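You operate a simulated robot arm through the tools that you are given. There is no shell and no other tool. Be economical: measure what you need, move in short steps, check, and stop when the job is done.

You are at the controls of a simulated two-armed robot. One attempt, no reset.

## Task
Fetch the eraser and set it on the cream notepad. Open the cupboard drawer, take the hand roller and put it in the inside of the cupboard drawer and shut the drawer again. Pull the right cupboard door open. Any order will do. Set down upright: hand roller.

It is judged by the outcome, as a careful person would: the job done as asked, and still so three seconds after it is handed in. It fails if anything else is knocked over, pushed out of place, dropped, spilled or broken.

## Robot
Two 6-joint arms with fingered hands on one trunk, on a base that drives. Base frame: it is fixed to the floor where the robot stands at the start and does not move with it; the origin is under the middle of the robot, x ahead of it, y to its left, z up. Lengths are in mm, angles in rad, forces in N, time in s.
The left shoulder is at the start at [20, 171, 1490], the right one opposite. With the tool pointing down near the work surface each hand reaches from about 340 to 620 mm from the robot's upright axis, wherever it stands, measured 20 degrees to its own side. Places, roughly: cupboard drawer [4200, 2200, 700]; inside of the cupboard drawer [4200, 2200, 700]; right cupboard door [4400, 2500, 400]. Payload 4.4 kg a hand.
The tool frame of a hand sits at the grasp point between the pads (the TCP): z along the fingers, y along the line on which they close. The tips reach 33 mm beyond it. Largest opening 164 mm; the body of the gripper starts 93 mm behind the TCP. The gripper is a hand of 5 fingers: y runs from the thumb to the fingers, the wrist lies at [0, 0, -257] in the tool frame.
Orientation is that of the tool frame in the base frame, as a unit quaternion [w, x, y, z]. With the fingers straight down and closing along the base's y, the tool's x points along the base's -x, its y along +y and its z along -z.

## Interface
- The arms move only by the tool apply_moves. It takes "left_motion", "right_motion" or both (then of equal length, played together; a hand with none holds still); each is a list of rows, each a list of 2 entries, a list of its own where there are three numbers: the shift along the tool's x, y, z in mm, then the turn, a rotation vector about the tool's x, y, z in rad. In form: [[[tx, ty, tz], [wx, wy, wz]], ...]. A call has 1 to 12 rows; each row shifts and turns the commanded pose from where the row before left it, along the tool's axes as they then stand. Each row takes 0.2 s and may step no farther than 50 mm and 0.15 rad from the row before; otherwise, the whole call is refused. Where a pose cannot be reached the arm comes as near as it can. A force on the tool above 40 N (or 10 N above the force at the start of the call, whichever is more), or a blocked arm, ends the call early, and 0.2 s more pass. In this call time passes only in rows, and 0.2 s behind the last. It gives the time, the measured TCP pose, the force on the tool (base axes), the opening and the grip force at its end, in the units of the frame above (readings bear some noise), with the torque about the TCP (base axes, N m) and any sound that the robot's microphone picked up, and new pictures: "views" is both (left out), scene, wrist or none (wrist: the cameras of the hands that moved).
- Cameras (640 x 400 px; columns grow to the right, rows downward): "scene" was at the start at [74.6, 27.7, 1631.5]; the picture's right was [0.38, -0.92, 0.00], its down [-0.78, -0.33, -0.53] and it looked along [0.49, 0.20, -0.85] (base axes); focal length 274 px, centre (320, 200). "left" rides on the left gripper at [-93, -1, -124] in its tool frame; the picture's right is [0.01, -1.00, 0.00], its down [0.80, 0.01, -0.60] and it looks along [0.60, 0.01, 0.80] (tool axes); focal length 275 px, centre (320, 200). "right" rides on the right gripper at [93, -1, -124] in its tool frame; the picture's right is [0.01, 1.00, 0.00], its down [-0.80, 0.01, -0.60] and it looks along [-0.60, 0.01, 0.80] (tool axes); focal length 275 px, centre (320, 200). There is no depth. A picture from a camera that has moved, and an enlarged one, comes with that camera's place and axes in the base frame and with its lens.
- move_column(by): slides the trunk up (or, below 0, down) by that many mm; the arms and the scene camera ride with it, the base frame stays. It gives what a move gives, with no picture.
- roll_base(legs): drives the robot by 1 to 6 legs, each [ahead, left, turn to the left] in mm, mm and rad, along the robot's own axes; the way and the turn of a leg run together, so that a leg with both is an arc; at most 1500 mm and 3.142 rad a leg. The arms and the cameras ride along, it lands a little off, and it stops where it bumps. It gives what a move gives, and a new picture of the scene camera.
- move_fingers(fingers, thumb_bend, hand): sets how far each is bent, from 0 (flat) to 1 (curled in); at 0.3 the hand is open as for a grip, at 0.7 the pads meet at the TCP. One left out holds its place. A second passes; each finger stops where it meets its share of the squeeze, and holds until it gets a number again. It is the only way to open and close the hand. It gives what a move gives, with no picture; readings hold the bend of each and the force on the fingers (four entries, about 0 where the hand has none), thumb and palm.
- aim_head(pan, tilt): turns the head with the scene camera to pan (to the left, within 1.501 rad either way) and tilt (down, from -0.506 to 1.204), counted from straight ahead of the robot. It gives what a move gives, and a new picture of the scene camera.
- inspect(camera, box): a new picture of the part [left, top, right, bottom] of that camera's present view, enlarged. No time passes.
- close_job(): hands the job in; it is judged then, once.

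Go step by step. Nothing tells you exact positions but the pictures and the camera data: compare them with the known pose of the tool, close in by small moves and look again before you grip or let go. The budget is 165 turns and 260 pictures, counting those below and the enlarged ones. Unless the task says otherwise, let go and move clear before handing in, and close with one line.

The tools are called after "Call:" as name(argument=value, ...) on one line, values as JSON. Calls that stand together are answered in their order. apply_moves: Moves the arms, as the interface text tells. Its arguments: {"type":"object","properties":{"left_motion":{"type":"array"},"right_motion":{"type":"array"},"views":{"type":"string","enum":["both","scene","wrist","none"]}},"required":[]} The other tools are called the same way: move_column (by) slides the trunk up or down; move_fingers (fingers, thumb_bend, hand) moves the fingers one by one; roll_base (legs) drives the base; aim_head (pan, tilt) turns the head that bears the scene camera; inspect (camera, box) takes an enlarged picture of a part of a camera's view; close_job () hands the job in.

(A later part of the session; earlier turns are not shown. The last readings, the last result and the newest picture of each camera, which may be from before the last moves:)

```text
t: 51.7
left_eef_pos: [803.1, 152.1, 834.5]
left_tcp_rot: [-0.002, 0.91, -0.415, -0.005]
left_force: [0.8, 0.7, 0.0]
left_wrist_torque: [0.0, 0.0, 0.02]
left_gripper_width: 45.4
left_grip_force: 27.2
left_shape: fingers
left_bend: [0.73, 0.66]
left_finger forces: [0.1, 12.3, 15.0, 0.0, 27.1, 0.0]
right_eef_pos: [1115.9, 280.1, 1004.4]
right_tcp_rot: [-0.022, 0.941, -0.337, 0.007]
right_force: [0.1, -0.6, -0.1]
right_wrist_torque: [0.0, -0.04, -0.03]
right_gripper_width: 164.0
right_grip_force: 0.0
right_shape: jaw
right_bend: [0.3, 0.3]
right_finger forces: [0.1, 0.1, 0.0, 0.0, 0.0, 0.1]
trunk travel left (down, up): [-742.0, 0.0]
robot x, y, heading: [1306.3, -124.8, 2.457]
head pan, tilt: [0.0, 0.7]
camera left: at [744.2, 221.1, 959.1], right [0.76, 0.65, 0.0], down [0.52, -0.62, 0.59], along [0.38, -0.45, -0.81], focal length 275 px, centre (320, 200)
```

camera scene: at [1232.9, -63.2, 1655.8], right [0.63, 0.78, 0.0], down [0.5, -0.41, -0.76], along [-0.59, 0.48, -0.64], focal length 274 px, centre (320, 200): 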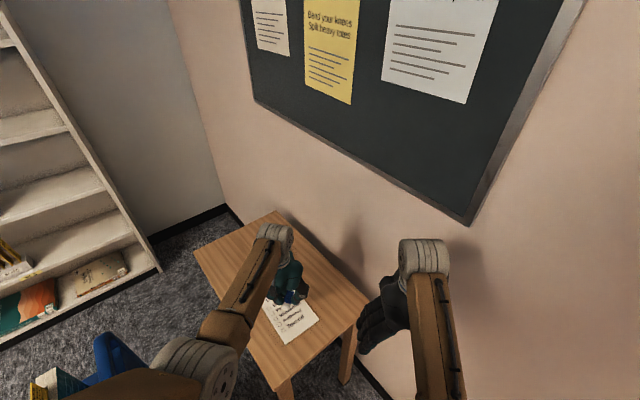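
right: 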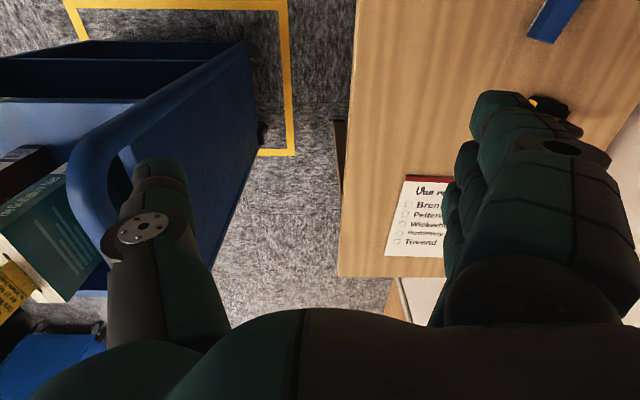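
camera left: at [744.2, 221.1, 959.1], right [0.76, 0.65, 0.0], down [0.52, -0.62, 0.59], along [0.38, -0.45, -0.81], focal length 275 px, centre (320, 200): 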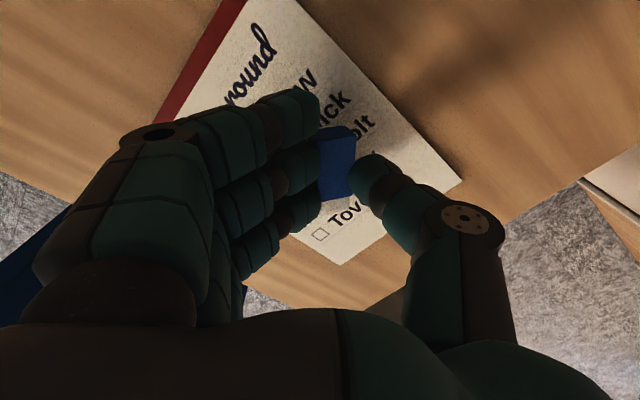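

Still no contact; two more 2 mm steps.

Call:
apply_moves(left_motion=[[[0, 0, 2], [0, 0, 0]], [[0, 0, 0], [0, 0, 0]]], views="none")

Call:
apply_moves(left_motion=[[[0, 0, 2], [0, 0, 0]], [[0, 0, 0], [0, 0, 0]]], views="none")

```text
t: 52.3
left_eef_pos: [803.5, 152.0, 832.1]
left_tcp_rot: [-0.002, 0.91, -0.414, -0.005]
left_force: [-0.1, 0.9, -0.6]
left_wrist_torque: [0.01, 0.05, 0.01]
left_gripper_width: 45.2
left_grip_force: 27.2
left_shape: fingers
left_bend: [0.73, 0.66]
left_finger forces: [0.0, 12.3, 15.1, 0.0, 27.0, 0.1]
right_eef_pos: [1117.5, 280.5, 1003.6]
right_tcp_rot: [-0.022, 0.941, -0.337, 0.007]
right_force: [0.3, 0.4, 0.8]
right_wrist_torque: [-0.04, 0.02, -0.01]
right_gripper_width: 164.0
right_grip_force: 0.0
right_shape: jaw
right_bend: [0.3, 0.3]
right_finger forces: [0.1, 0.1, 0.0, 0.0, 0.0, 0.0]
trunk travel left (down, up): [-742.0, 0.0]
robot x, y, heading: [1302.2, -127.5, 2.457]
head pan, tilt: [0.0, 0.7]
```

```text
t: 52.9
left_eef_pos: [803.2, 151.4, 831.1]
left_tcp_rot: [-0.002, 0.91, -0.415, -0.006]
left_force: [1.0, -2.0, 6.0]
left_wrist_torque: [0.05, 0.0, -0.06]
left_gripper_width: 45.4
left_grip_force: 29.8
left_shape: fingers
left_bend: [0.73, 0.66]
left_finger forces: [0.0, 14.1, 15.8, 0.1, 29.1, 0.0]
right_eef_pos: [1116.9, 279.6, 1005.0]
right_tcp_rot: [-0.022, 0.941, -0.337, 0.004]
right_force: [-0.4, -0.7, -0.4]
right_wrist_torque: [-0.01, 0.02, 0.0]
right_gripper_width: 163.6
right_grip_force: 0.1
right_shape: jaw
right_bend: [0.3, 0.3]
right_finger forces: [0.0, 0.0, 0.0, 0.0, 0.0, 0.1]
trunk travel left (down, up): [-742.0, 0.0]
robot x, y, heading: [1305.9, -124.0, 2.461]
head pan, tilt: [0.0, 0.7]
```

Contact (6 N). I open only a little, so the curling tips do not press the pad, then rise.

Call:
move_fingers(hand="left", fingers=0.65, thumb_bend=0.61)

Call:
apply_moves(left_motion=[[[0, 0, -10], [0, 0, 0]], [[0, 0, -30], [0, 0, 0]], [[0, 0, -40], [0, 0, 0]]], views="both")

```text
t: 53.9
left_eef_pos: [803.9, 152.2, 831.3]
left_tcp_rot: [-0.003, 0.91, -0.415, -0.007]
left_force: [0.6, -0.2, -0.4]
left_wrist_torque: [-0.01, 0.01, 0.05]
left_gripper_width: 52.8
left_grip_force: 0.3
left_shape: fingers
left_bend: [0.65, 0.61]
left_finger forces: [0.0, 0.0, 0.0, 0.0, 0.1, 0.0]
right_eef_pos: [1116.8, 279.2, 1003.4]
right_tcp_rot: [-0.022, 0.941, -0.337, 0.006]
right_force: [-0.4, 0.2, 0.5]
right_wrist_torque: [0.02, 0.01, -0.01]
right_gripper_width: 164.0
right_grip_force: 0.1
right_shape: jaw
right_bend: [0.3, 0.3]
right_finger forces: [0.0, 0.0, 0.0, 0.0, 0.1, 0.0]
trunk travel left (down, up): [-742.0, 0.0]
robot x, y, heading: [1307.7, -123.6, 2.46]
head pan, tilt: [0.0, 0.7]
```

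```text
t: 54.7
left_eef_pos: [803.1, 145.9, 910.3]
left_tcp_rot: [-0.002, 0.91, -0.415, -0.005]
left_force: [0.1, -0.2, -0.7]
left_wrist_torque: [0.03, 0.06, 0.05]
left_gripper_width: 52.9
left_grip_force: 0.0
left_shape: fingers
left_bend: [0.65, 0.61]
left_finger forces: [0.0, 0.1, 0.0, 0.0, 0.1, 0.0]
right_eef_pos: [1116.9, 280.0, 1002.7]
right_tcp_rot: [-0.022, 0.941, -0.337, 0.006]
right_force: [0.6, 0.0, -0.2]
right_wrist_torque: [0.0, 0.01, 0.05]
right_gripper_width: 163.7
right_grip_force: 0.0
right_shape: jaw
right_bend: [0.3, 0.3]
right_finger forces: [0.0, 0.1, 0.0, 0.1, 0.0, 0.0]
trunk travel left (down, up): [-742.0, 0.0]
robot x, y, heading: [1307.9, -125.2, 2.459]
head pan, tilt: [0.0, 0.7]
camera scene: at [1233.9, -63.5, 1655.8], right [0.63, 0.78, 0.0], down [0.5, -0.41, -0.76], along [-0.59, 0.48, -0.64], focal length 274 px, centre (320, 200)
camera left: at [743.8, 216.5, 1035.4], right [0.76, 0.65, 0.0], down [0.52, -0.62, 0.59], along [0.38, -0.45, -0.81], focal length 275 px, centre (320, 200)
```

scene: 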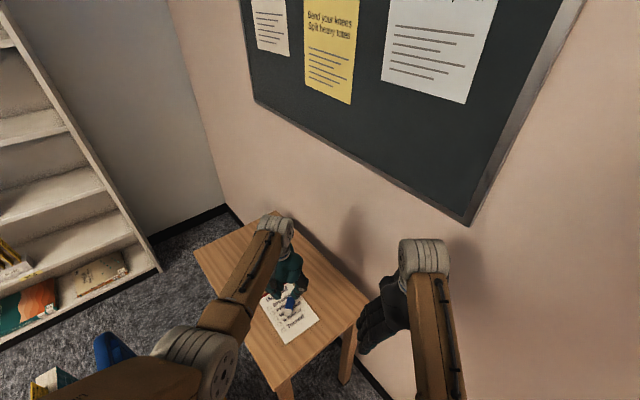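
left: 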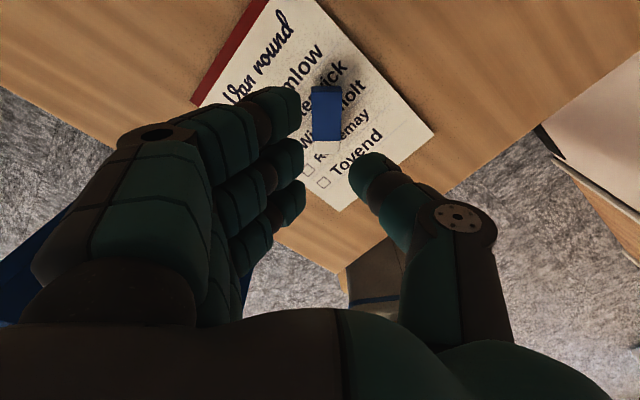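

The eraser rests on the notepad. I retract the hand and look closely at the black-yellow object, which may be the hand roller.

Call:
apply_moves(left_motion=[[[0, 0, -45], [0, 0, 0]], [[0, 0, -45], [0, 0, 0]], [[34, 23, 0], [0, 0, 0]], [[34, 23, 0], [0, 0, 0]], [[34, 23, 0], [0, 0, 0]], [[34, 23, 0], [0, 0, 0]]], views="none")

Call:
inspect(camera="scene", box=[240, 220, 340, 340])

```text
t: 56.1
left_eef_pos: [824.2, -16.0, 999.6]
left_tcp_rot: [-0.004, 0.91, -0.415, -0.006]
left_force: [0.8, -0.9, 0.7]
left_wrist_torque: [0.03, 0.03, 0.01]
left_gripper_width: 52.9
left_grip_force: 0.1
left_shape: fingers
left_bend: [0.65, 0.61]
left_finger forces: [0.0, 0.0, 0.0, 0.1, 0.1, 0.1]
right_eef_pos: [1117.4, 278.2, 1004.8]
right_tcp_rot: [-0.022, 0.941, -0.338, 0.005]
right_force: [-0.4, -0.6, -0.2]
right_wrist_torque: [0.05, -0.01, 0.01]
right_gripper_width: 164.1
right_grip_force: 0.0
right_shape: jaw
right_bend: [0.3, 0.3]
right_finger forces: [0.1, 0.0, 0.0, 0.1, 0.0, 0.1]
trunk travel left (down, up): [-742.0, 0.0]
robot x, y, heading: [1302.3, -122.3, 2.458]
head pan, tilt: [0.0, 0.7]
```

```text
3.33 times, centred on (290, 280) of scene
camera zoom: at [1233.8, -65.3, 1655.9], right [0.63, 0.78, 0.0], down [0.5, -0.41, -0.77], along [-0.59, 0.48, -0.64], focal length 914 px, centre (420, -67)
```

zoom: 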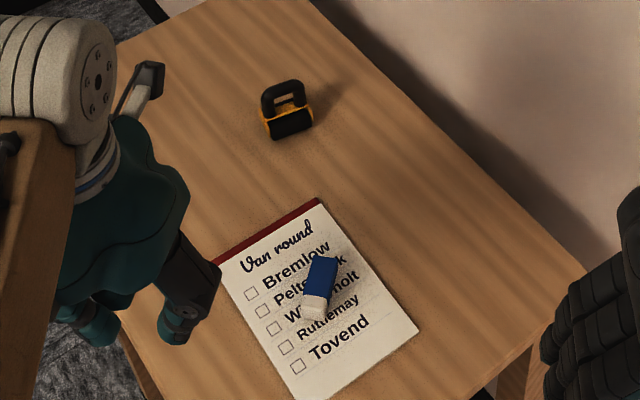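

The black-and-orange thing is the hand roller, standing at about (605, 237) — too far from this end. I drive back round to the start side where it is within reach.

Call:
roll_base(legs=[[-243, -194, 0], [-694, 854, 0], [0, 0, -2.458], [-800, 0, 0]])

```text
t: 73.2
left_eef_pos: [1235.6, -1017.8, 998.5]
left_tcp_rot: [0.007, 0.088, 0.996, -0.001]
left_force: [-0.5, -0.2, -0.8]
left_wrist_torque: [-0.02, 0.0, 0.0]
left_gripper_width: 52.7
left_grip_force: 0.1
left_shape: fingers
left_bend: [0.65, 0.61]
left_finger forces: [0.1, 0.1, 0.1, 0.0, 0.1, 0.0]
right_eef_pos: [1191.8, -1429.6, 1004.7]
right_tcp_rot: [0.003, 0.005, 1.0, -0.022]
right_force: [0.4, -0.3, 1.0]
right_wrist_torque: [-0.01, 0.0, 0.04]
right_gripper_width: 163.6
right_grip_force: 0.0
right_shape: jaw
right_bend: [0.3, 0.3]
right_finger forces: [0.0, 0.0, 0.0, 0.0, 0.0, 0.0]
trunk travel left (down, up): [-742.0, 0.0]
robot x, y, heading: [795.5, -1234.5, -0.005]
head pan, tilt: [0.0, 0.7]
camera scene: at [886.3, -1234.3, 1655.8], right [0.0, -1.0, 0.0], down [-0.64, 0.0, -0.77], along [0.77, 0.0, -0.64], focal length 274 px, centre (320, 200)
```

scene: 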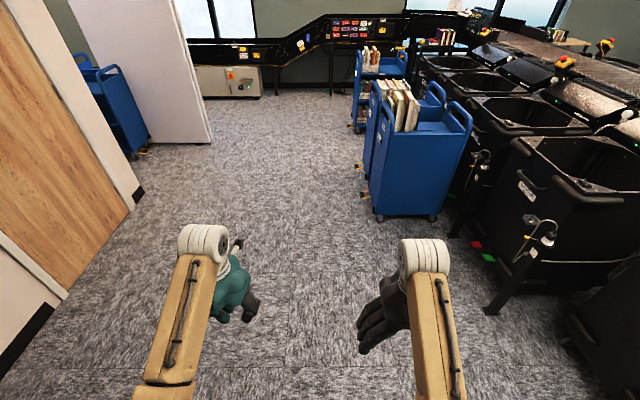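

Good, heading 0. I draw the left hand in 40 mm, then back past the cart and strafe left to the table.

Call:
apply_moves(left_motion=[[[20, 7, 0], [0, 0, 0]], [[20, 7, 0], [0, 0, 0]]], views="none")

Call:
roll_base(legs=[[-850, 0, 0], [0, 1250, 0], [70, 0, 0]])

Call:
aim_head(pan=0.35, tilt=0.95)

```text
t: 73.8
left_eef_pos: [1198.6, -997.8, 998.9]
left_tcp_rot: [0.007, 0.088, 0.996, -0.001]
left_force: [0.0, -0.4, -0.1]
left_wrist_torque: [0.0, -0.02, 0.0]
left_gripper_width: 52.6
left_grip_force: 0.0
left_shape: fingers
left_bend: [0.65, 0.61]
left_finger forces: [0.0, 0.0, 0.0, 0.0, 0.0, 0.1]
right_eef_pos: [1191.8, -1430.9, 1003.7]
right_tcp_rot: [0.002, 0.006, 1.0, -0.024]
right_force: [0.7, 0.2, 0.1]
right_wrist_torque: [0.03, -0.04, 0.02]
right_gripper_width: 164.0
right_grip_force: 0.0
right_shape: jaw
right_bend: [0.3, 0.3]
right_finger forces: [0.0, 0.1, 0.0, 0.0, 0.0, 0.1]
trunk travel left (down, up): [-742.0, 0.0]
robot x, y, heading: [794.2, -1235.5, -0.006]
head pan, tilt: [0.0, 0.7]
```

```text
t: 85.0
left_eef_pos: [444.5, 257.2, 998.6]
left_tcp_rot: [0.006, 0.098, 0.995, -0.001]
left_force: [0.8, -0.3, 0.1]
left_wrist_torque: [-0.04, 0.09, -0.01]
left_gripper_width: 52.9
left_grip_force: 0.1
left_shape: fingers
left_bend: [0.65, 0.61]
left_finger forces: [0.0, 0.0, 0.1, 0.1, 0.0, 0.1]
right_eef_pos: [428.8, -173.0, 1003.1]
right_tcp_rot: [0.001, 0.014, 1.0, -0.023]
right_force: [0.9, -0.4, 0.9]
right_wrist_torque: [-0.03, 0.08, -0.02]
right_gripper_width: 164.0
right_grip_force: 0.0
right_shape: jaw
right_bend: [0.3, 0.3]
right_finger forces: [0.0, 0.0, 0.0, 0.1, 0.1, 0.1]
trunk travel left (down, up): [-742.0, 0.0]
robot x, y, heading: [30.8, 28.3, -0.026]
head pan, tilt: [0.0, 0.7]
camera scene: at [129.0, 29.3, 1655.6], right [-0.02, -1.0, 0.0], down [-0.65, 0.02, -0.76], along [0.76, -0.02, -0.65], focal length 274 px, centre (320, 200)
```

scene: 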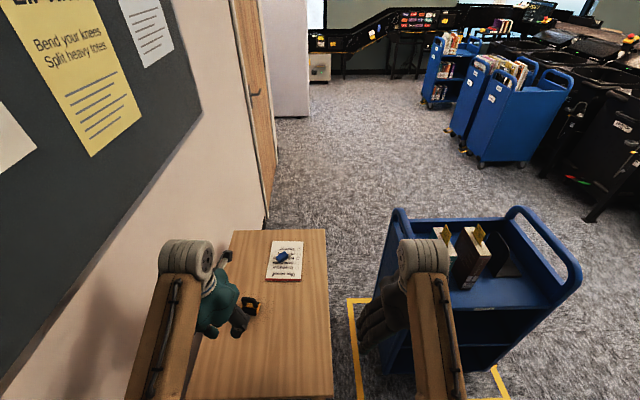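

```text
t: 85.8
left_eef_pos: [442.6, 257.0, 997.8]
left_tcp_rot: [0.008, 0.099, 0.995, 0.0]
left_force: [-0.2, -0.4, -0.7]
left_wrist_torque: [-0.01, 0.03, -0.01]
left_gripper_width: 52.8
left_grip_force: 0.1
left_shape: fingers
left_bend: [0.65, 0.61]
left_finger forces: [0.1, 0.0, 0.0, 0.0, 0.0, 0.0]
right_eef_pos: [426.2, -174.0, 1004.5]
right_tcp_rot: [0.003, 0.014, 1.0, -0.024]
right_force: [-0.4, -0.3, 0.6]
right_wrist_torque: [0.04, -0.02, 0.01]
right_gripper_width: 163.9
right_grip_force: 0.0
right_shape: jaw
right_bend: [0.3, 0.3]
right_finger forces: [0.0, 0.0, 0.0, 0.1, 0.0, 0.0]
trunk travel left (down, up): [-742.0, 0.0]
robot x, y, heading: [29.2, 32.7, -0.024]
head pan, tilt: [0.351, 0.949]
camera scene: at [109.7, 54.7, 1636.1], right [0.32, -0.95, 0.0], down [-0.77, -0.26, -0.58], along [0.55, 0.19, -0.81], focal length 274 px, centre (320, 200)
```

scene: 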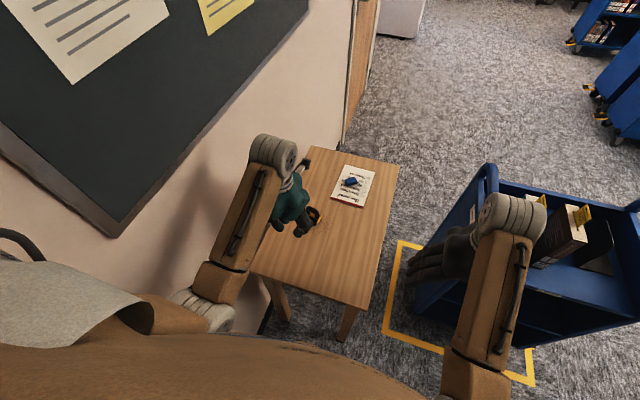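

The roller is now near the left hand. I enlarge the view to judge its shape and orientation.

Call:
inspect(camera="scene", box=[280, 180, 360, 240])

Call:
apply_moves(left_motion=[[[0, 30, 0], [0, 0, 0]], [[0, 30, 0], [0, 0, 0]]], views="both")

Call:
inspect(camera="scene", box=[280, 180, 360, 240])

```text
6.67 times, centred on (320, 210) of scene
camera zoom: at [109.7, 54.7, 1636.1], right [0.32, -0.95, 0.0], down [-0.77, -0.26, -0.58], along [0.55, 0.19, -0.81], focal length 1828 px, centre (320, 133)
```

zoom: 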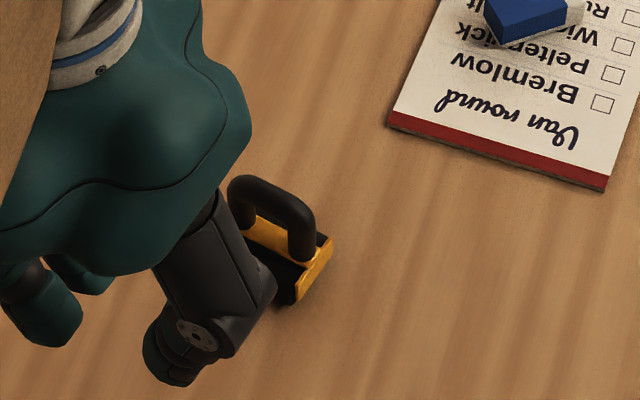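

```text
t: 86.4
left_eef_pos: [452.9, 316.4, 1000.2]
left_tcp_rot: [0.006, 0.099, 0.995, -0.002]
left_force: [0.5, 0.5, 0.4]
left_wrist_torque: [-0.02, 0.0, 0.02]
left_gripper_width: 52.8
left_grip_force: 0.0
left_shape: fingers
left_bend: [0.65, 0.61]
left_finger forces: [0.0, 0.0, 0.0, 0.0, 0.0, 0.0]
right_eef_pos: [427.7, -173.1, 1003.6]
right_tcp_rot: [0.002, 0.015, 1.0, -0.024]
right_force: [-0.6, -0.7, 0.4]
right_wrist_torque: [-0.02, -0.03, 0.01]
right_gripper_width: 164.1
right_grip_force: 0.1
right_shape: jaw
right_bend: [0.3, 0.3]
right_finger forces: [0.1, 0.0, 0.1, 0.0, 0.0, 0.0]
trunk travel left (down, up): [-742.0, 0.0]
robot x, y, heading: [35.5, 30.1, -0.025]
head pan, tilt: [0.351, 0.949]
camera scene: at [110.5, 55.4, 1636.0], right [0.32, -0.95, 0.0], down [-0.77, -0.26, -0.58], along [0.55, 0.19, -0.81], focal length 274 px, centre (320, 200)
camera left: at [542.5, 297.9, 1125.9], right [-0.21, -0.98, 0.0], down [-0.79, 0.17, 0.59], along [-0.58, 0.12, -0.81], focal length 275 px, centre (320, 200)
```

scene: 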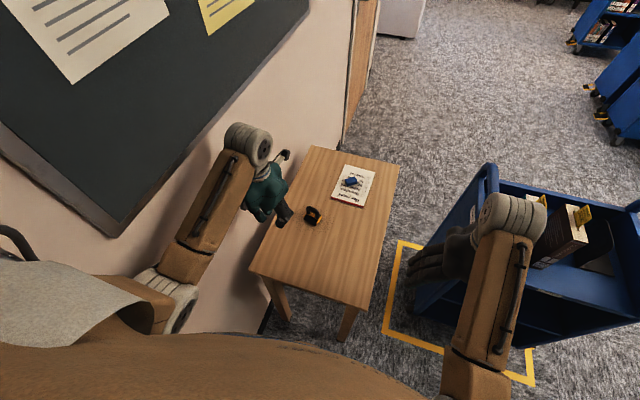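
left: 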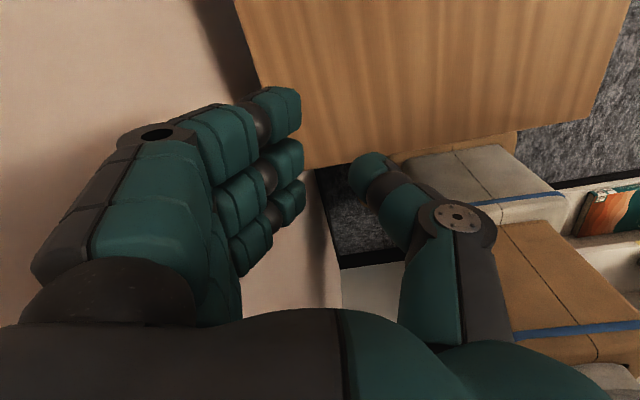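

```text
6.67 times, centred on (320, 210) of scene
camera zoom: at [110.5, 55.4, 1636.0], right [0.32, -0.95, 0.0], down [-0.77, -0.26, -0.58], along [0.55, 0.19, -0.81], focal length 1828 px, centre (320, 133)
```

zoom: 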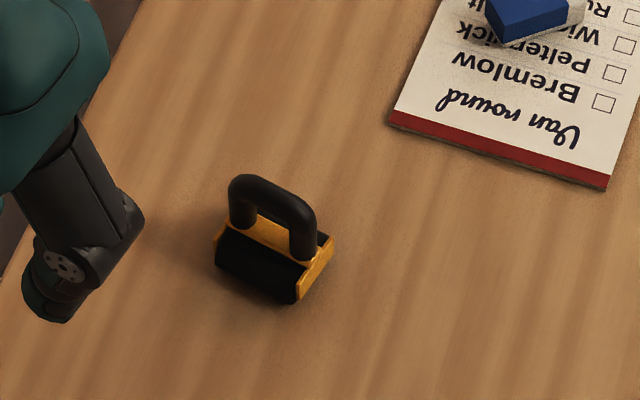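

The roller stands upright at about (602, 248), arch handle running nearly along y, its top near z≈848. I plan to pinch the handle bar across, so I open the hand some, move nearby and start turning it.

Call:
move_fingers(hand="left", fingers=0.5, thumb_bend=0.5)

Call:
apply_moves(left_motion=[[[-30, -17, 5], [0, 0, 0]], [[-30, -17, 5], [0, 0, 0]], [[-30, -17, 5], [0, 0, 0]], [[0, 0, 0], [0, 0, 0.14]], [[0, 0, 0], [0, 0, 0.14]], [[0, 0, 0], [0, 0, 0.14]], [[0, 0, 0], [0, 0, 0.14]], [[0, 0, 0], [0, 0, 0.14]], [[0, 0, 0], [0, 0, 0.14]]], views="both")

```text
t: 87.4
left_eef_pos: [453.9, 316.5, 1000.6]
left_tcp_rot: [0.007, 0.098, 0.995, -0.001]
left_force: [0.6, -0.8, 0.1]
left_wrist_torque: [-0.03, 0.0, 0.02]
left_gripper_width: 98.6
left_grip_force: 0.0
left_shape: fingers
left_bend: [0.5, 0.5]
left_finger forces: [0.0, 0.0, 0.0, 0.0, 0.1, 0.1]
right_eef_pos: [427.3, -172.7, 1003.5]
right_tcp_rot: [0.001, 0.015, 1.0, -0.024]
right_force: [-0.6, 0.9, -1.4]
right_wrist_torque: [-0.01, 0.01, 0.03]
right_gripper_width: 164.0
right_grip_force: 0.1
right_shape: jaw
right_bend: [0.3, 0.3]
right_finger forces: [0.0, 0.0, 0.1, 0.0, 0.1, 0.1]
trunk travel left (down, up): [-742.0, 0.0]
robot x, y, heading: [31.8, 29.1, -0.024]
head pan, tilt: [0.351, 0.949]
```

```text
t: 89.4
left_eef_pos: [532.8, 247.5, 985.5]
left_tcp_rot: [0.006, 0.496, 0.868, 0.002]
left_force: [0.4, -0.4, 0.5]
left_wrist_torque: [-0.01, -0.01, -0.01]
left_gripper_width: 98.8
left_grip_force: 0.1
left_shape: fingers
left_bend: [0.5, 0.5]
left_finger forces: [0.0, 0.0, 0.1, 0.1, 0.0, 0.0]
right_eef_pos: [428.2, -173.4, 1004.6]
right_tcp_rot: [0.001, 0.014, 1.0, -0.024]
right_force: [0.3, 0.1, -0.8]
right_wrist_torque: [-0.01, -0.01, -0.04]
right_gripper_width: 163.8
right_grip_force: 0.0
right_shape: jaw
right_bend: [0.3, 0.3]
right_finger forces: [0.1, 0.0, 0.1, 0.0, 0.0, 0.1]
trunk travel left (down, up): [-742.0, 0.0]
robot x, y, heading: [30.4, 31.3, -0.025]
head pan, tilt: [0.351, 0.949]
camera scene: at [110.2, 54.8, 1636.0], right [0.32, -0.95, 0.0], down [-0.77, -0.26, -0.58], along [0.55, 0.19, -0.81], focal length 274 px, centre (320, 200)
camera left: at [577.6, 168.1, 1109.8], right [-0.87, -0.5, -0.01], down [-0.41, 0.7, 0.59], along [-0.29, 0.52, -0.81], focal length 275 px, centre (320, 200)
```

scene: 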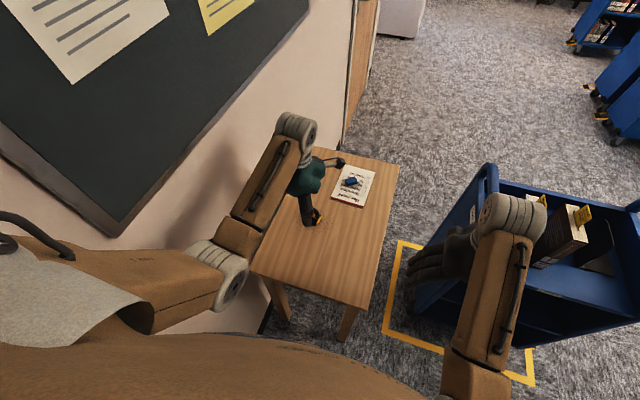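
left: 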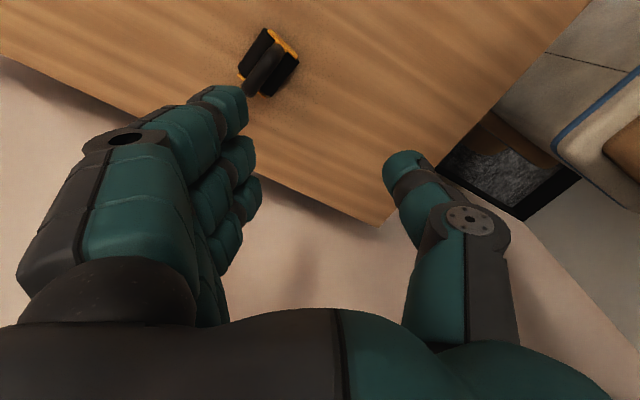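

The turn works and I see the roller: handle centre about (598, 241), axis ~10° off y. I finish the turn and move over it.

Call:
apply_moves(left_motion=[[[0, 0, 0], [0, 0, 0.144]], [[0, 0, 0], [0, 0, 0.144]], [[0, 0, 0], [0, 0, 0.144]], [[0, 0, 0], [0, 0, 0.144]], [[0, 0, 0], [0, 0, 0.144]], [[3, 32, 15], [0, 0, 0]], [[3, 32, 15], [0, 0, 0]]], views="both")

```text
t: 91.0
left_eef_pos: [599.6, 243.1, 954.9]
left_tcp_rot: [0.004, 0.77, 0.637, 0.004]
left_force: [0.3, -0.2, -0.1]
left_wrist_torque: [-0.01, -0.03, 0.02]
left_gripper_width: 98.8
left_grip_force: 0.0
left_shape: fingers
left_bend: [0.5, 0.5]
left_finger forces: [0.1, 0.0, 0.1, 0.1, 0.0, 0.0]
right_eef_pos: [428.5, -172.1, 1003.7]
right_tcp_rot: [0.0, 0.015, 1.0, -0.023]
right_force: [0.3, 0.1, -0.3]
right_wrist_torque: [0.02, 0.0, 0.03]
right_gripper_width: 164.1
right_grip_force: 0.1
right_shape: jaw
right_bend: [0.3, 0.3]
right_finger forces: [0.1, 0.0, 0.0, 0.1, 0.1, 0.1]
trunk travel left (down, up): [-742.0, 0.0]
robot x, y, heading: [28.6, 27.4, -0.025]
head pan, tilt: [0.351, 0.949]
camera scene: at [111.0, 54.5, 1636.0], right [0.32, -0.95, 0.0], down [-0.77, -0.26, -0.58], along [0.55, 0.19, -0.81], focal length 274 px, centre (320, 200)
camera left: at [579.2, 151.8, 1078.7], right [-0.98, 0.2, -0.01], down [0.15, 0.79, 0.6], along [0.13, 0.59, -0.8], focal length 275 px, centre (320, 200)
```

scene: 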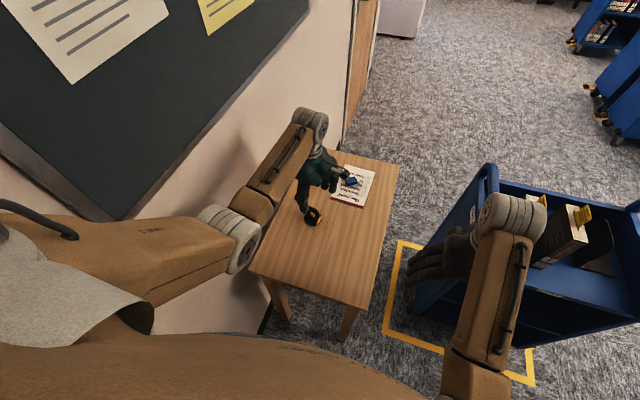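
left: 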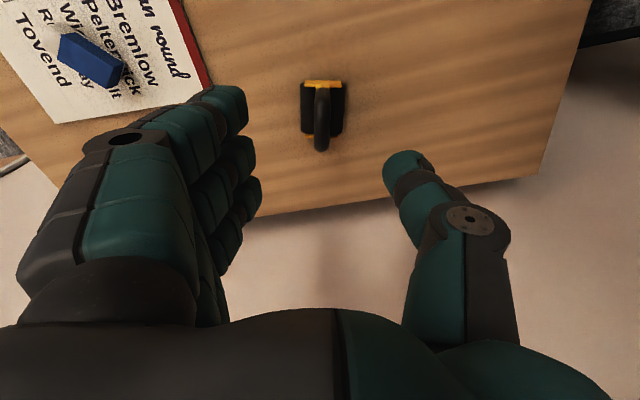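

The handle is well aligned between thumb and fingers. I descend towards it.

Call:
apply_moves(left_motion=[[[-4, 0, 30], [0, 0, 0]], [[0, 0, 30], [0, 0, 0]], [[0, 0, 25], [0, 0, 0]]], views="both")

Call:
inspect(camera="scene", box=[270, 160, 370, 240])

```text
t: 91.8
left_eef_pos: [600.0, 237.1, 871.8]
left_tcp_rot: [0.005, 0.77, 0.638, 0.005]
left_force: [0.5, -0.6, 1.1]
left_wrist_torque: [0.03, 0.04, 0.02]
left_gripper_width: 98.9
left_grip_force: 0.0
left_shape: fingers
left_bend: [0.5, 0.5]
left_finger forces: [0.0, 0.0, 0.0, 0.1, 0.0, 0.1]
right_eef_pos: [428.0, -173.2, 1003.8]
right_tcp_rot: [0.002, 0.015, 1.0, -0.024]
right_force: [0.3, 0.1, -0.6]
right_wrist_torque: [-0.01, 0.04, 0.01]
right_gripper_width: 163.5
right_grip_force: 0.0
right_shape: jaw
right_bend: [0.3, 0.3]
right_finger forces: [0.0, 0.0, 0.1, 0.0, 0.0, 0.1]
trunk travel left (down, up): [-742.0, 0.0]
robot x, y, heading: [27.0, 30.8, -0.023]
head pan, tilt: [0.351, 0.949]
camera scene: at [110.9, 54.6, 1636.0], right [0.32, -0.95, 0.0], down [-0.77, -0.26, -0.58], along [0.55, 0.19, -0.81], focal length 274 px, centre (320, 200)
camera left: at [580.1, 147.1, 995.2], right [-0.98, 0.2, -0.01], down [0.15, 0.79, 0.6], along [0.13, 0.59, -0.8], focal length 275 px, centre (320, 200)
```

scene: 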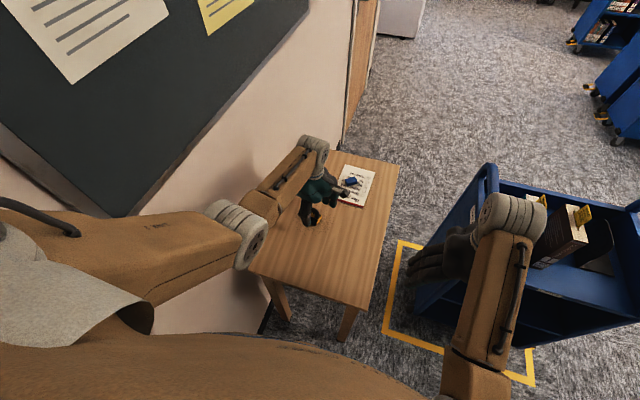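
left: 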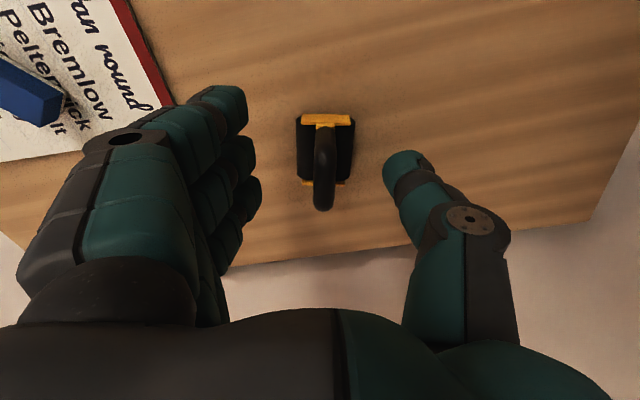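

```text
5.00 times, centred on (320, 200) of scene
camera zoom: at [110.9, 54.6, 1636.0], right [0.32, -0.95, 0.0], down [-0.77, -0.26, -0.58], along [0.55, 0.19, -0.81], focal length 1371 px, centre (320, 200)
```

zoom: 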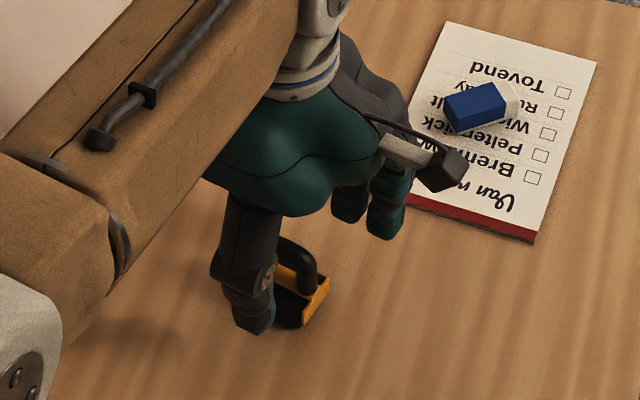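

The handle top is at about z 848, centre y≈236, well placed. I go 13 mm lower and close in two stages.

Call:
apply_moves(left_motion=[[[-1, -1, 13], [0, 0, 0]]], views="none")

Call:
move_fingers(hand="left", fingers=0.66, thumb_bend=0.64)

Call:
inspect(camera="left", box=[0, 0, 640, 400])

```text
t: 92.2
left_eef_pos: [599.1, 237.2, 859.1]
left_tcp_rot: [0.006, 0.77, 0.638, 0.004]
left_force: [0.0, -0.2, -0.3]
left_wrist_torque: [0.02, 0.01, 0.03]
left_gripper_width: 98.8
left_grip_force: 0.0
left_shape: fingers
left_bend: [0.5, 0.5]
left_finger forces: [0.0, 0.0, 0.0, 0.0, 0.0, 0.0]
right_eef_pos: [428.7, -172.7, 1004.1]
right_tcp_rot: [0.002, 0.015, 1.0, -0.023]
right_force: [-0.4, 0.6, 0.3]
right_wrist_torque: [0.0, 0.02, -0.02]
right_gripper_width: 163.7
right_grip_force: 0.0
right_shape: jaw
right_bend: [0.3, 0.3]
right_finger forces: [0.1, 0.1, 0.1, 0.1, 0.1, 0.0]
trunk travel left (down, up): [-742.0, 0.0]
robot x, y, heading: [31.9, 32.0, -0.022]
head pan, tilt: [0.351, 0.949]
```

```text
t: 93.2
left_eef_pos: [598.3, 237.8, 859.0]
left_tcp_rot: [0.005, 0.769, 0.639, 0.004]
left_force: [0.2, 0.3, 0.2]
left_wrist_torque: [-0.04, -0.04, 0.02]
left_gripper_width: 47.9
left_grip_force: 0.1
left_shape: fingers
left_bend: [0.66, 0.64]
left_finger forces: [0.1, 0.0, 0.0, 0.0, 0.0, 0.1]
right_eef_pos: [428.1, -173.8, 1003.0]
right_tcp_rot: [0.002, 0.014, 1.0, -0.024]
right_force: [-0.2, 0.7, 0.0]
right_wrist_torque: [-0.01, -0.03, -0.01]
right_gripper_width: 164.1
right_grip_force: 0.1
right_shape: jaw
right_bend: [0.3, 0.3]
right_finger forces: [0.0, 0.1, 0.0, 0.1, 0.0, 0.0]
trunk travel left (down, up): [-742.0, 0.0]
robot x, y, heading: [32.8, 28.8, -0.025]
head pan, tilt: [0.351, 0.949]
```

```text
1.00 times, centred on (320, 200) of left (not enlarged: the box is as wide or as high as the picture)
camera zoom: at [578.1, 146.9, 982.6], right [-0.98, 0.2, -0.01], down [0.15, 0.79, 0.6], along [0.13, 0.59, -0.8], focal length 275 px, centre (320, 200)
```

zoom: 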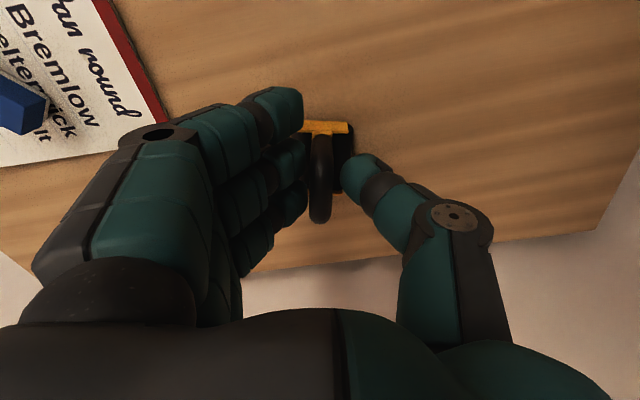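

The handle is between the pads. I close fully.

Call:
move_fingers(hand="left", fingers=0.8, thumb_bend=0.8)

Call:
inspect(camera="left", box=[0, 0, 640, 400])

```text
t: 94.2
left_eef_pos: [597.7, 237.2, 858.2]
left_tcp_rot: [0.005, 0.769, 0.639, 0.004]
left_force: [0.5, -1.2, -1.1]
left_wrist_torque: [0.0, 0.01, 0.02]
left_gripper_width: 37.8
left_grip_force: 31.0
left_shape: fingers
left_bend: [0.73, 0.7]
left_finger forces: [0.1, 23.6, 9.5, 0.0, 28.7, 0.0]
right_eef_pos: [428.1, -172.3, 1003.0]
right_tcp_rot: [0.002, 0.015, 1.0, -0.023]
right_force: [0.1, 0.0, 0.8]
right_wrist_torque: [0.0, -0.02, 0.0]
right_gripper_width: 163.8
right_grip_force: 0.2
right_shape: jaw
right_bend: [0.3, 0.3]
right_finger forces: [0.0, 0.0, 0.0, 0.0, 0.0, 0.0]
trunk travel left (down, up): [-742.0, 0.0]
robot x, y, heading: [32.2, 28.1, -0.023]
head pan, tilt: [0.351, 0.949]
```

```text
1.00 times, centred on (320, 200) of left (not enlarged: the box is as wide or as high as the picture)
camera zoom: at [578.1, 147.0, 982.6], right [-0.98, 0.2, -0.01], down [0.15, 0.79, 0.6], along [0.13, 0.59, -0.8], focal length 275 px, centre (320, 200)
```

zoom: 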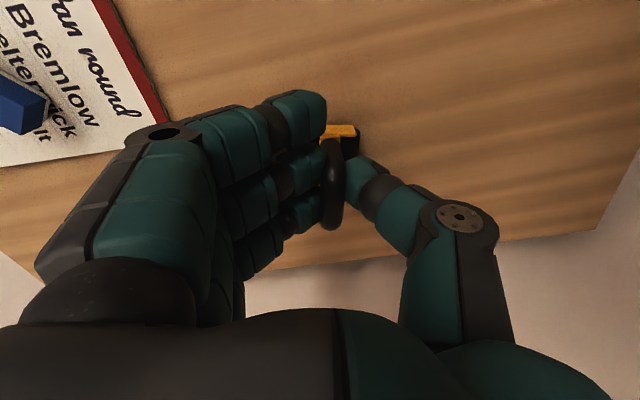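

Gripped with ~31 N. I lift and bring it back near the body.

Call:
apply_moves(left_motion=[[[0, 0, -15], [0, 0, 0]], [[0, 0, -40], [0, 0, 0]], [[0, 0, -40], [0, 0, 0]], [[5, -35, 0], [0, 0, 0]], [[5, -35, 0], [0, 0, 0]], [[5, -35, 0], [0, 0, 0]], [[5, -35, 0], [0, 0, 0]], [[5, -20, 0], [0, 0, 0]]], views="both")

```text
t: 96.0
left_eef_pos: [444.6, 294.3, 948.3]
left_tcp_rot: [0.006, 0.77, 0.638, 0.004]
left_force: [0.5, -0.5, -0.9]
left_wrist_torque: [0.01, 0.0, 0.01]
left_gripper_width: 37.3
left_grip_force: 30.9
left_shape: fingers
left_bend: [0.73, 0.7]
left_finger forces: [0.1, 23.6, 9.3, 0.0, 28.9, 0.0]
right_eef_pos: [426.2, -172.4, 1003.7]
right_tcp_rot: [0.001, 0.016, 1.0, -0.024]
right_force: [0.2, 0.5, 0.5]
right_wrist_torque: [0.01, 0.01, 0.0]
right_gripper_width: 163.8
right_grip_force: 0.0
right_shape: jaw
right_bend: [0.3, 0.3]
right_finger forces: [0.0, 0.0, 0.0, 0.0, 0.1, 0.0]
trunk travel left (down, up): [-742.0, 0.0]
robot x, y, heading: [28.6, 28.9, -0.027]
head pan, tilt: [0.351, 0.949]
camera scene: at [110.0, 55.0, 1636.0], right [0.32, -0.95, 0.0], down [-0.77, -0.26, -0.58], along [0.55, 0.19, -0.81], focal length 274 px, centre (320, 200)
camera left: at [423.5, 202.9, 1072.9], right [-0.98, 0.2, -0.01], down [0.15, 0.79, 0.6], along [0.13, 0.59, -0.8], focal length 275 px, centre (320, 200)
```

scene: 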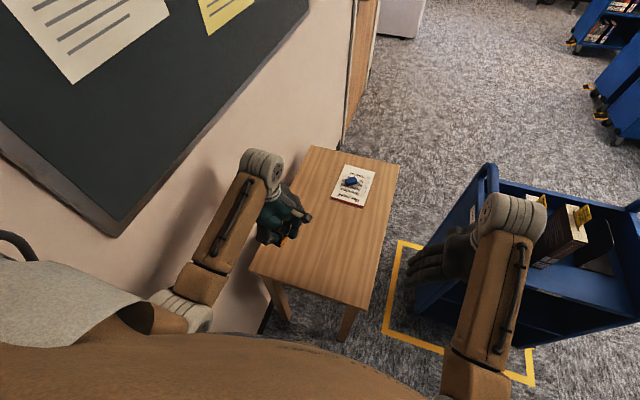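
left: 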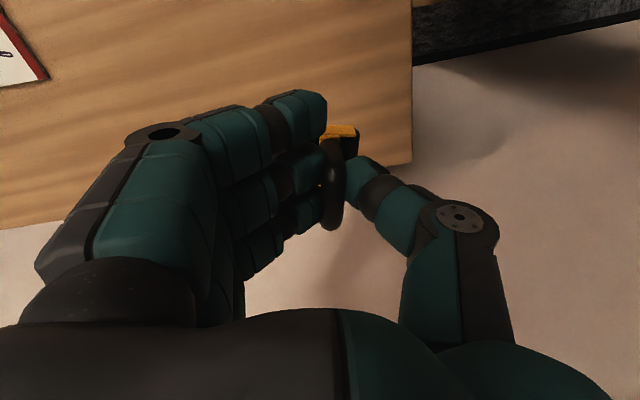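

The roller is held firmly. I drive back, right and then forward beyond the cart towards the cupboard area.

Call:
roll_base(legs=[[-90, 0, 0.025], [0, -1270, 0], [1450, 0, 0], [300, 600, 0]])

Call:
aim_head(pan=0.5, tilt=0.35)

```text
t: 113.4
left_eef_pos: [2117.0, -392.1, 948.2]
left_tcp_rot: [0.005, 0.764, 0.645, 0.003]
left_force: [0.1, 0.1, -1.9]
left_wrist_torque: [-0.02, 0.03, 0.01]
left_gripper_width: 37.8
left_grip_force: 31.0
left_shape: fingers
left_bend: [0.74, 0.7]
left_finger forces: [0.0, 23.8, 9.1, 0.0, 28.9, 0.0]
right_eef_pos: [2109.5, -857.4, 1003.9]
right_tcp_rot: [0.001, 0.006, 1.0, -0.024]
right_force: [0.4, -0.1, 0.4]
right_wrist_torque: [-0.03, -0.03, 0.03]
right_gripper_width: 164.0
right_grip_force: 0.0
right_shape: jaw
right_bend: [0.3, 0.3]
right_finger forces: [0.1, 0.0, 0.0, 0.0, 0.0, 0.0]
trunk travel left (down, up): [-742.0, 0.0]
robot x, y, heading: [1709.1, -662.3, -0.008]
head pan, tilt: [0.351, 0.949]
camera scene: at [1788.5, -635.8, 1636.0], right [0.34, -0.94, 0.0], down [-0.77, -0.27, -0.58], along [0.55, 0.2, -0.81], focal length 274 px, centre (320, 200)
```

scene: 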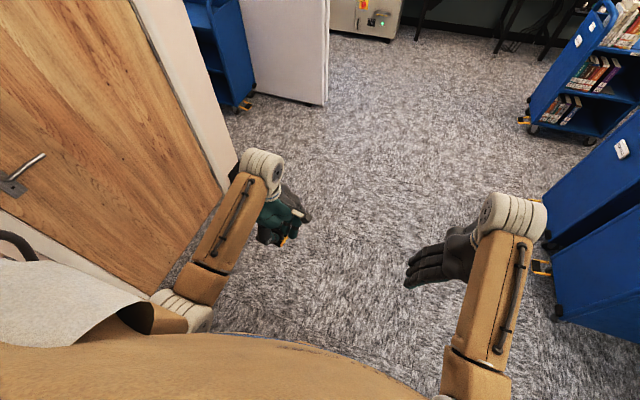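

```text
t: 114.4
left_eef_pos: [2116.6, -391.6, 949.2]
left_tcp_rot: [0.004, 0.763, 0.646, 0.003]
left_force: [-0.2, 0.3, -0.8]
left_wrist_torque: [0.0, 0.01, -0.02]
left_gripper_width: 37.5
left_grip_force: 30.6
left_shape: fingers
left_bend: [0.74, 0.7]
left_finger forces: [0.1, 23.7, 9.1, 0.0, 29.0, 0.0]
right_eef_pos: [2109.3, -857.6, 1004.7]
right_tcp_rot: [0.001, 0.007, 1.0, -0.023]
right_force: [0.1, -0.1, 0.0]
right_wrist_torque: [-0.01, 0.01, -0.02]
right_gripper_width: 163.7
right_grip_force: 0.1
right_shape: jaw
right_bend: [0.3, 0.3]
right_finger forces: [0.0, 0.0, 0.1, 0.0, 0.1, 0.0]
trunk travel left (down, up): [-742.0, 0.0]
robot x, y, heading: [1705.9, -663.5, -0.002]
head pan, tilt: [0.499, 0.351]
camera scene: at [1801.9, -616.8, 1687.1], right [0.47, -0.88, 0.0], down [-0.3, -0.16, -0.94], along [0.83, 0.44, -0.34], focal length 274 px, centre (320, 200)
```

scene: 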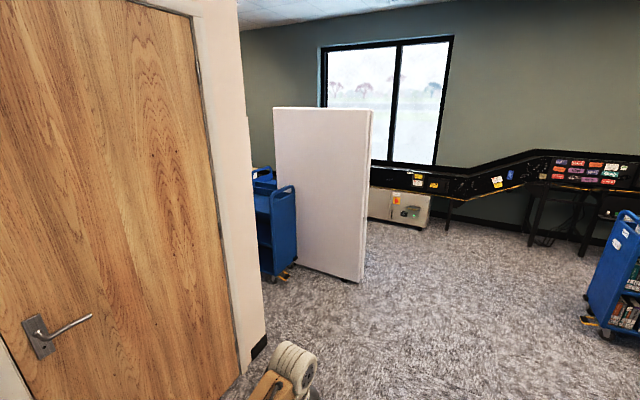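

A partition and small cart stand ahead; past the wall's end (≈x 2890, y 490) the space opens to the left where the cupboard must be. I drive forward to look in.

Call:
roll_base(legs=[[1500, 350, 0]])

Call:
aim_head(pan=1.2, tilt=0.4)

```text
refused: leg 1 is longer than a leg can be; nothing moved
```

```text
t: 115.4
left_eef_pos: [2117.2, -390.8, 947.7]
left_tcp_rot: [0.005, 0.764, 0.645, 0.005]
left_force: [-0.9, -0.1, -1.4]
left_wrist_torque: [-0.02, 0.05, 0.0]
left_gripper_width: 37.6
left_grip_force: 31.0
left_shape: fingers
left_bend: [0.74, 0.7]
left_finger forces: [0.1, 23.8, 9.1, 0.1, 29.0, 0.0]
right_eef_pos: [2110.2, -858.8, 1004.2]
right_tcp_rot: [0.002, 0.006, 1.0, -0.024]
right_force: [-0.4, 0.0, -0.1]
right_wrist_torque: [-0.02, 0.01, -0.02]
right_gripper_width: 164.0
right_grip_force: 0.1
right_shape: jaw
right_bend: [0.3, 0.3]
right_finger forces: [0.0, 0.1, 0.0, 0.0, 0.0, 0.0]
trunk travel left (down, up): [-742.0, 0.0]
robot x, y, heading: [1707.8, -663.7, -0.008]
head pan, tilt: [1.201, 0.4]
camera scene: at [1753.9, -574.8, 1682.7], right [0.93, -0.37, 0.0], down [-0.14, -0.36, -0.92], along [0.34, 0.86, -0.39], focal length 274 px, centre (320, 200)
```

scene: 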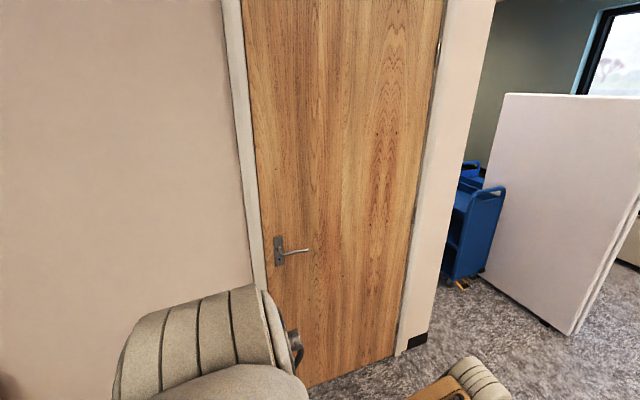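

The leg was too long; I split it.

Call:
roll_base(legs=[[1300, 350, 0]])

```text
t: 122.3
left_eef_pos: [3428.2, -19.6, 949.2]
left_tcp_rot: [0.005, 0.751, 0.66, 0.003]
left_force: [0.5, -0.1, -0.7]
left_wrist_torque: [-0.01, -0.01, 0.01]
left_gripper_width: 37.7
left_grip_force: 30.9
left_shape: fingers
left_bend: [0.74, 0.7]
left_finger forces: [0.0, 23.7, 9.0, 0.1, 29.1, 0.0]
right_eef_pos: [3438.7, -486.5, 1004.5]
right_tcp_rot: [0.003, -0.013, 1.0, -0.024]
right_force: [0.6, 0.4, -0.3]
right_wrist_torque: [-0.02, 0.0, 0.0]
right_gripper_width: 164.0
right_grip_force: 0.0
right_shape: jaw
right_bend: [0.3, 0.3]
right_finger forces: [0.0, 0.0, 0.0, 0.1, 0.0, 0.1]
trunk travel left (down, up): [-742.0, 0.0]
robot x, y, heading: [3028.7, -309.4, 0.03]
head pan, tilt: [1.201, 0.4]
camera scene: at [3072.8, -216.1, 1682.6], right [0.94, -0.33, 0.0], down [-0.13, -0.37, -0.92], along [0.31, 0.87, -0.39], focal length 274 px, centre (320, 200)
```

scene: 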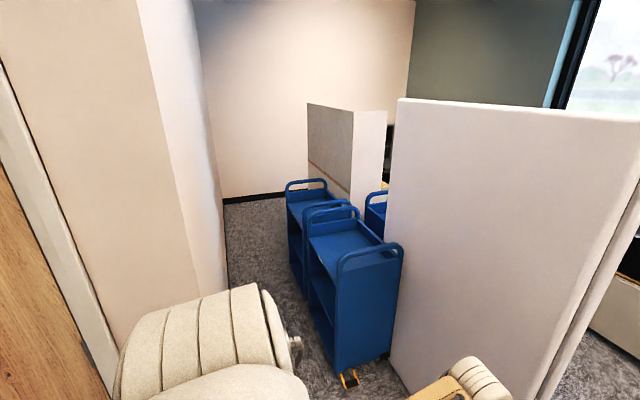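

The cupboard seems to stand behind the partitions. I drive on past the partition and look from its other side.

Call:
roll_base(legs=[[0, -250, -0.03], [1450, 0, 0]])

Call:
aim_head(pan=1.5, tilt=0.35)

```text
t: 131.0
left_eef_pos: [4913.2, -313.8, 950.4]
left_tcp_rot: [0.005, 0.769, 0.639, 0.004]
left_force: [0.2, -0.6, -0.7]
left_wrist_torque: [0.04, -0.01, 0.02]
left_gripper_width: 37.5
left_grip_force: 31.1
left_shape: fingers
left_bend: [0.74, 0.7]
left_finger forces: [0.0, 23.9, 9.0, 0.0, 29.2, 0.0]
right_eef_pos: [4897.7, -780.8, 1004.6]
right_tcp_rot: [0.002, 0.015, 1.0, -0.024]
right_force: [0.2, -0.1, -0.3]
right_wrist_torque: [0.01, -0.02, -0.02]
right_gripper_width: 163.9
right_grip_force: 0.0
right_shape: jaw
right_bend: [0.3, 0.3]
right_finger forces: [0.1, 0.0, 0.0, 0.1, 0.1, 0.0]
trunk travel left (down, up): [-742.0, 0.0]
robot x, y, heading: [4495.7, -580.4, -0.025]
head pan, tilt: [1.201, 0.4]
camera scene: at [4546.0, -490.4, 1682.6], right [0.92, -0.38, 0.0], down [-0.15, -0.36, -0.92], along [0.35, 0.85, -0.39], focal length 274 px, centre (320, 200)
```

scene: 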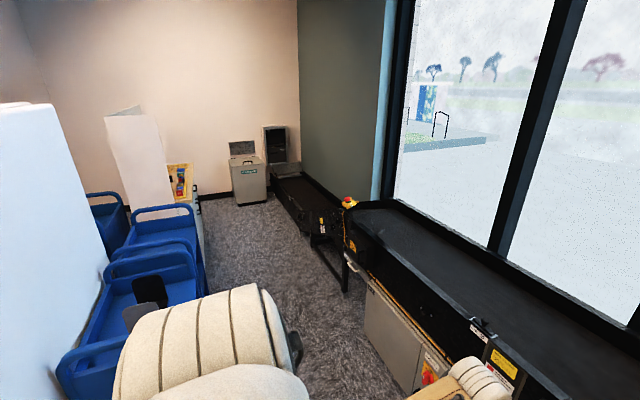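

```text
t: 131.8
left_eef_pos: [4912.3, -314.7, 947.7]
left_tcp_rot: [0.004, 0.769, 0.639, 0.004]
left_force: [0.5, 0.4, -0.8]
left_wrist_torque: [-0.04, 0.01, -0.01]
left_gripper_width: 37.4
left_grip_force: 31.0
left_shape: fingers
left_bend: [0.74, 0.7]
left_finger forces: [0.0, 23.9, 8.8, 0.1, 29.3, 0.0]
right_eef_pos: [4896.4, -779.6, 1003.8]
right_tcp_rot: [0.002, 0.015, 1.0, -0.024]
right_force: [-0.5, -0.5, -0.1]
right_wrist_torque: [-0.05, 0.02, -0.04]
right_gripper_width: 164.0
right_grip_force: 0.1
right_shape: jaw
right_bend: [0.3, 0.3]
right_finger forces: [0.0, 0.1, 0.1, 0.0, 0.0, 0.1]
trunk travel left (down, up): [-742.0, 0.0]
robot x, y, heading: [4498.2, -574.8, -0.021]
head pan, tilt: [1.499, 0.351]
camera scene: at [4519.0, -483.2, 1687.2], right [1.0, -0.1, 0.0], down [-0.03, -0.34, -0.94], along [0.09, 0.93, -0.34], focal length 274 px, centre (320, 200)
```

scene: 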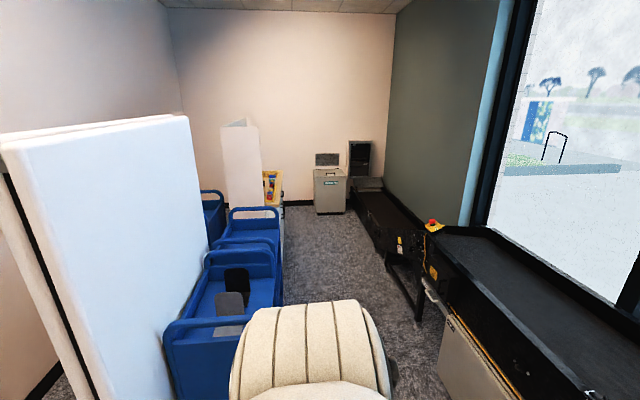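

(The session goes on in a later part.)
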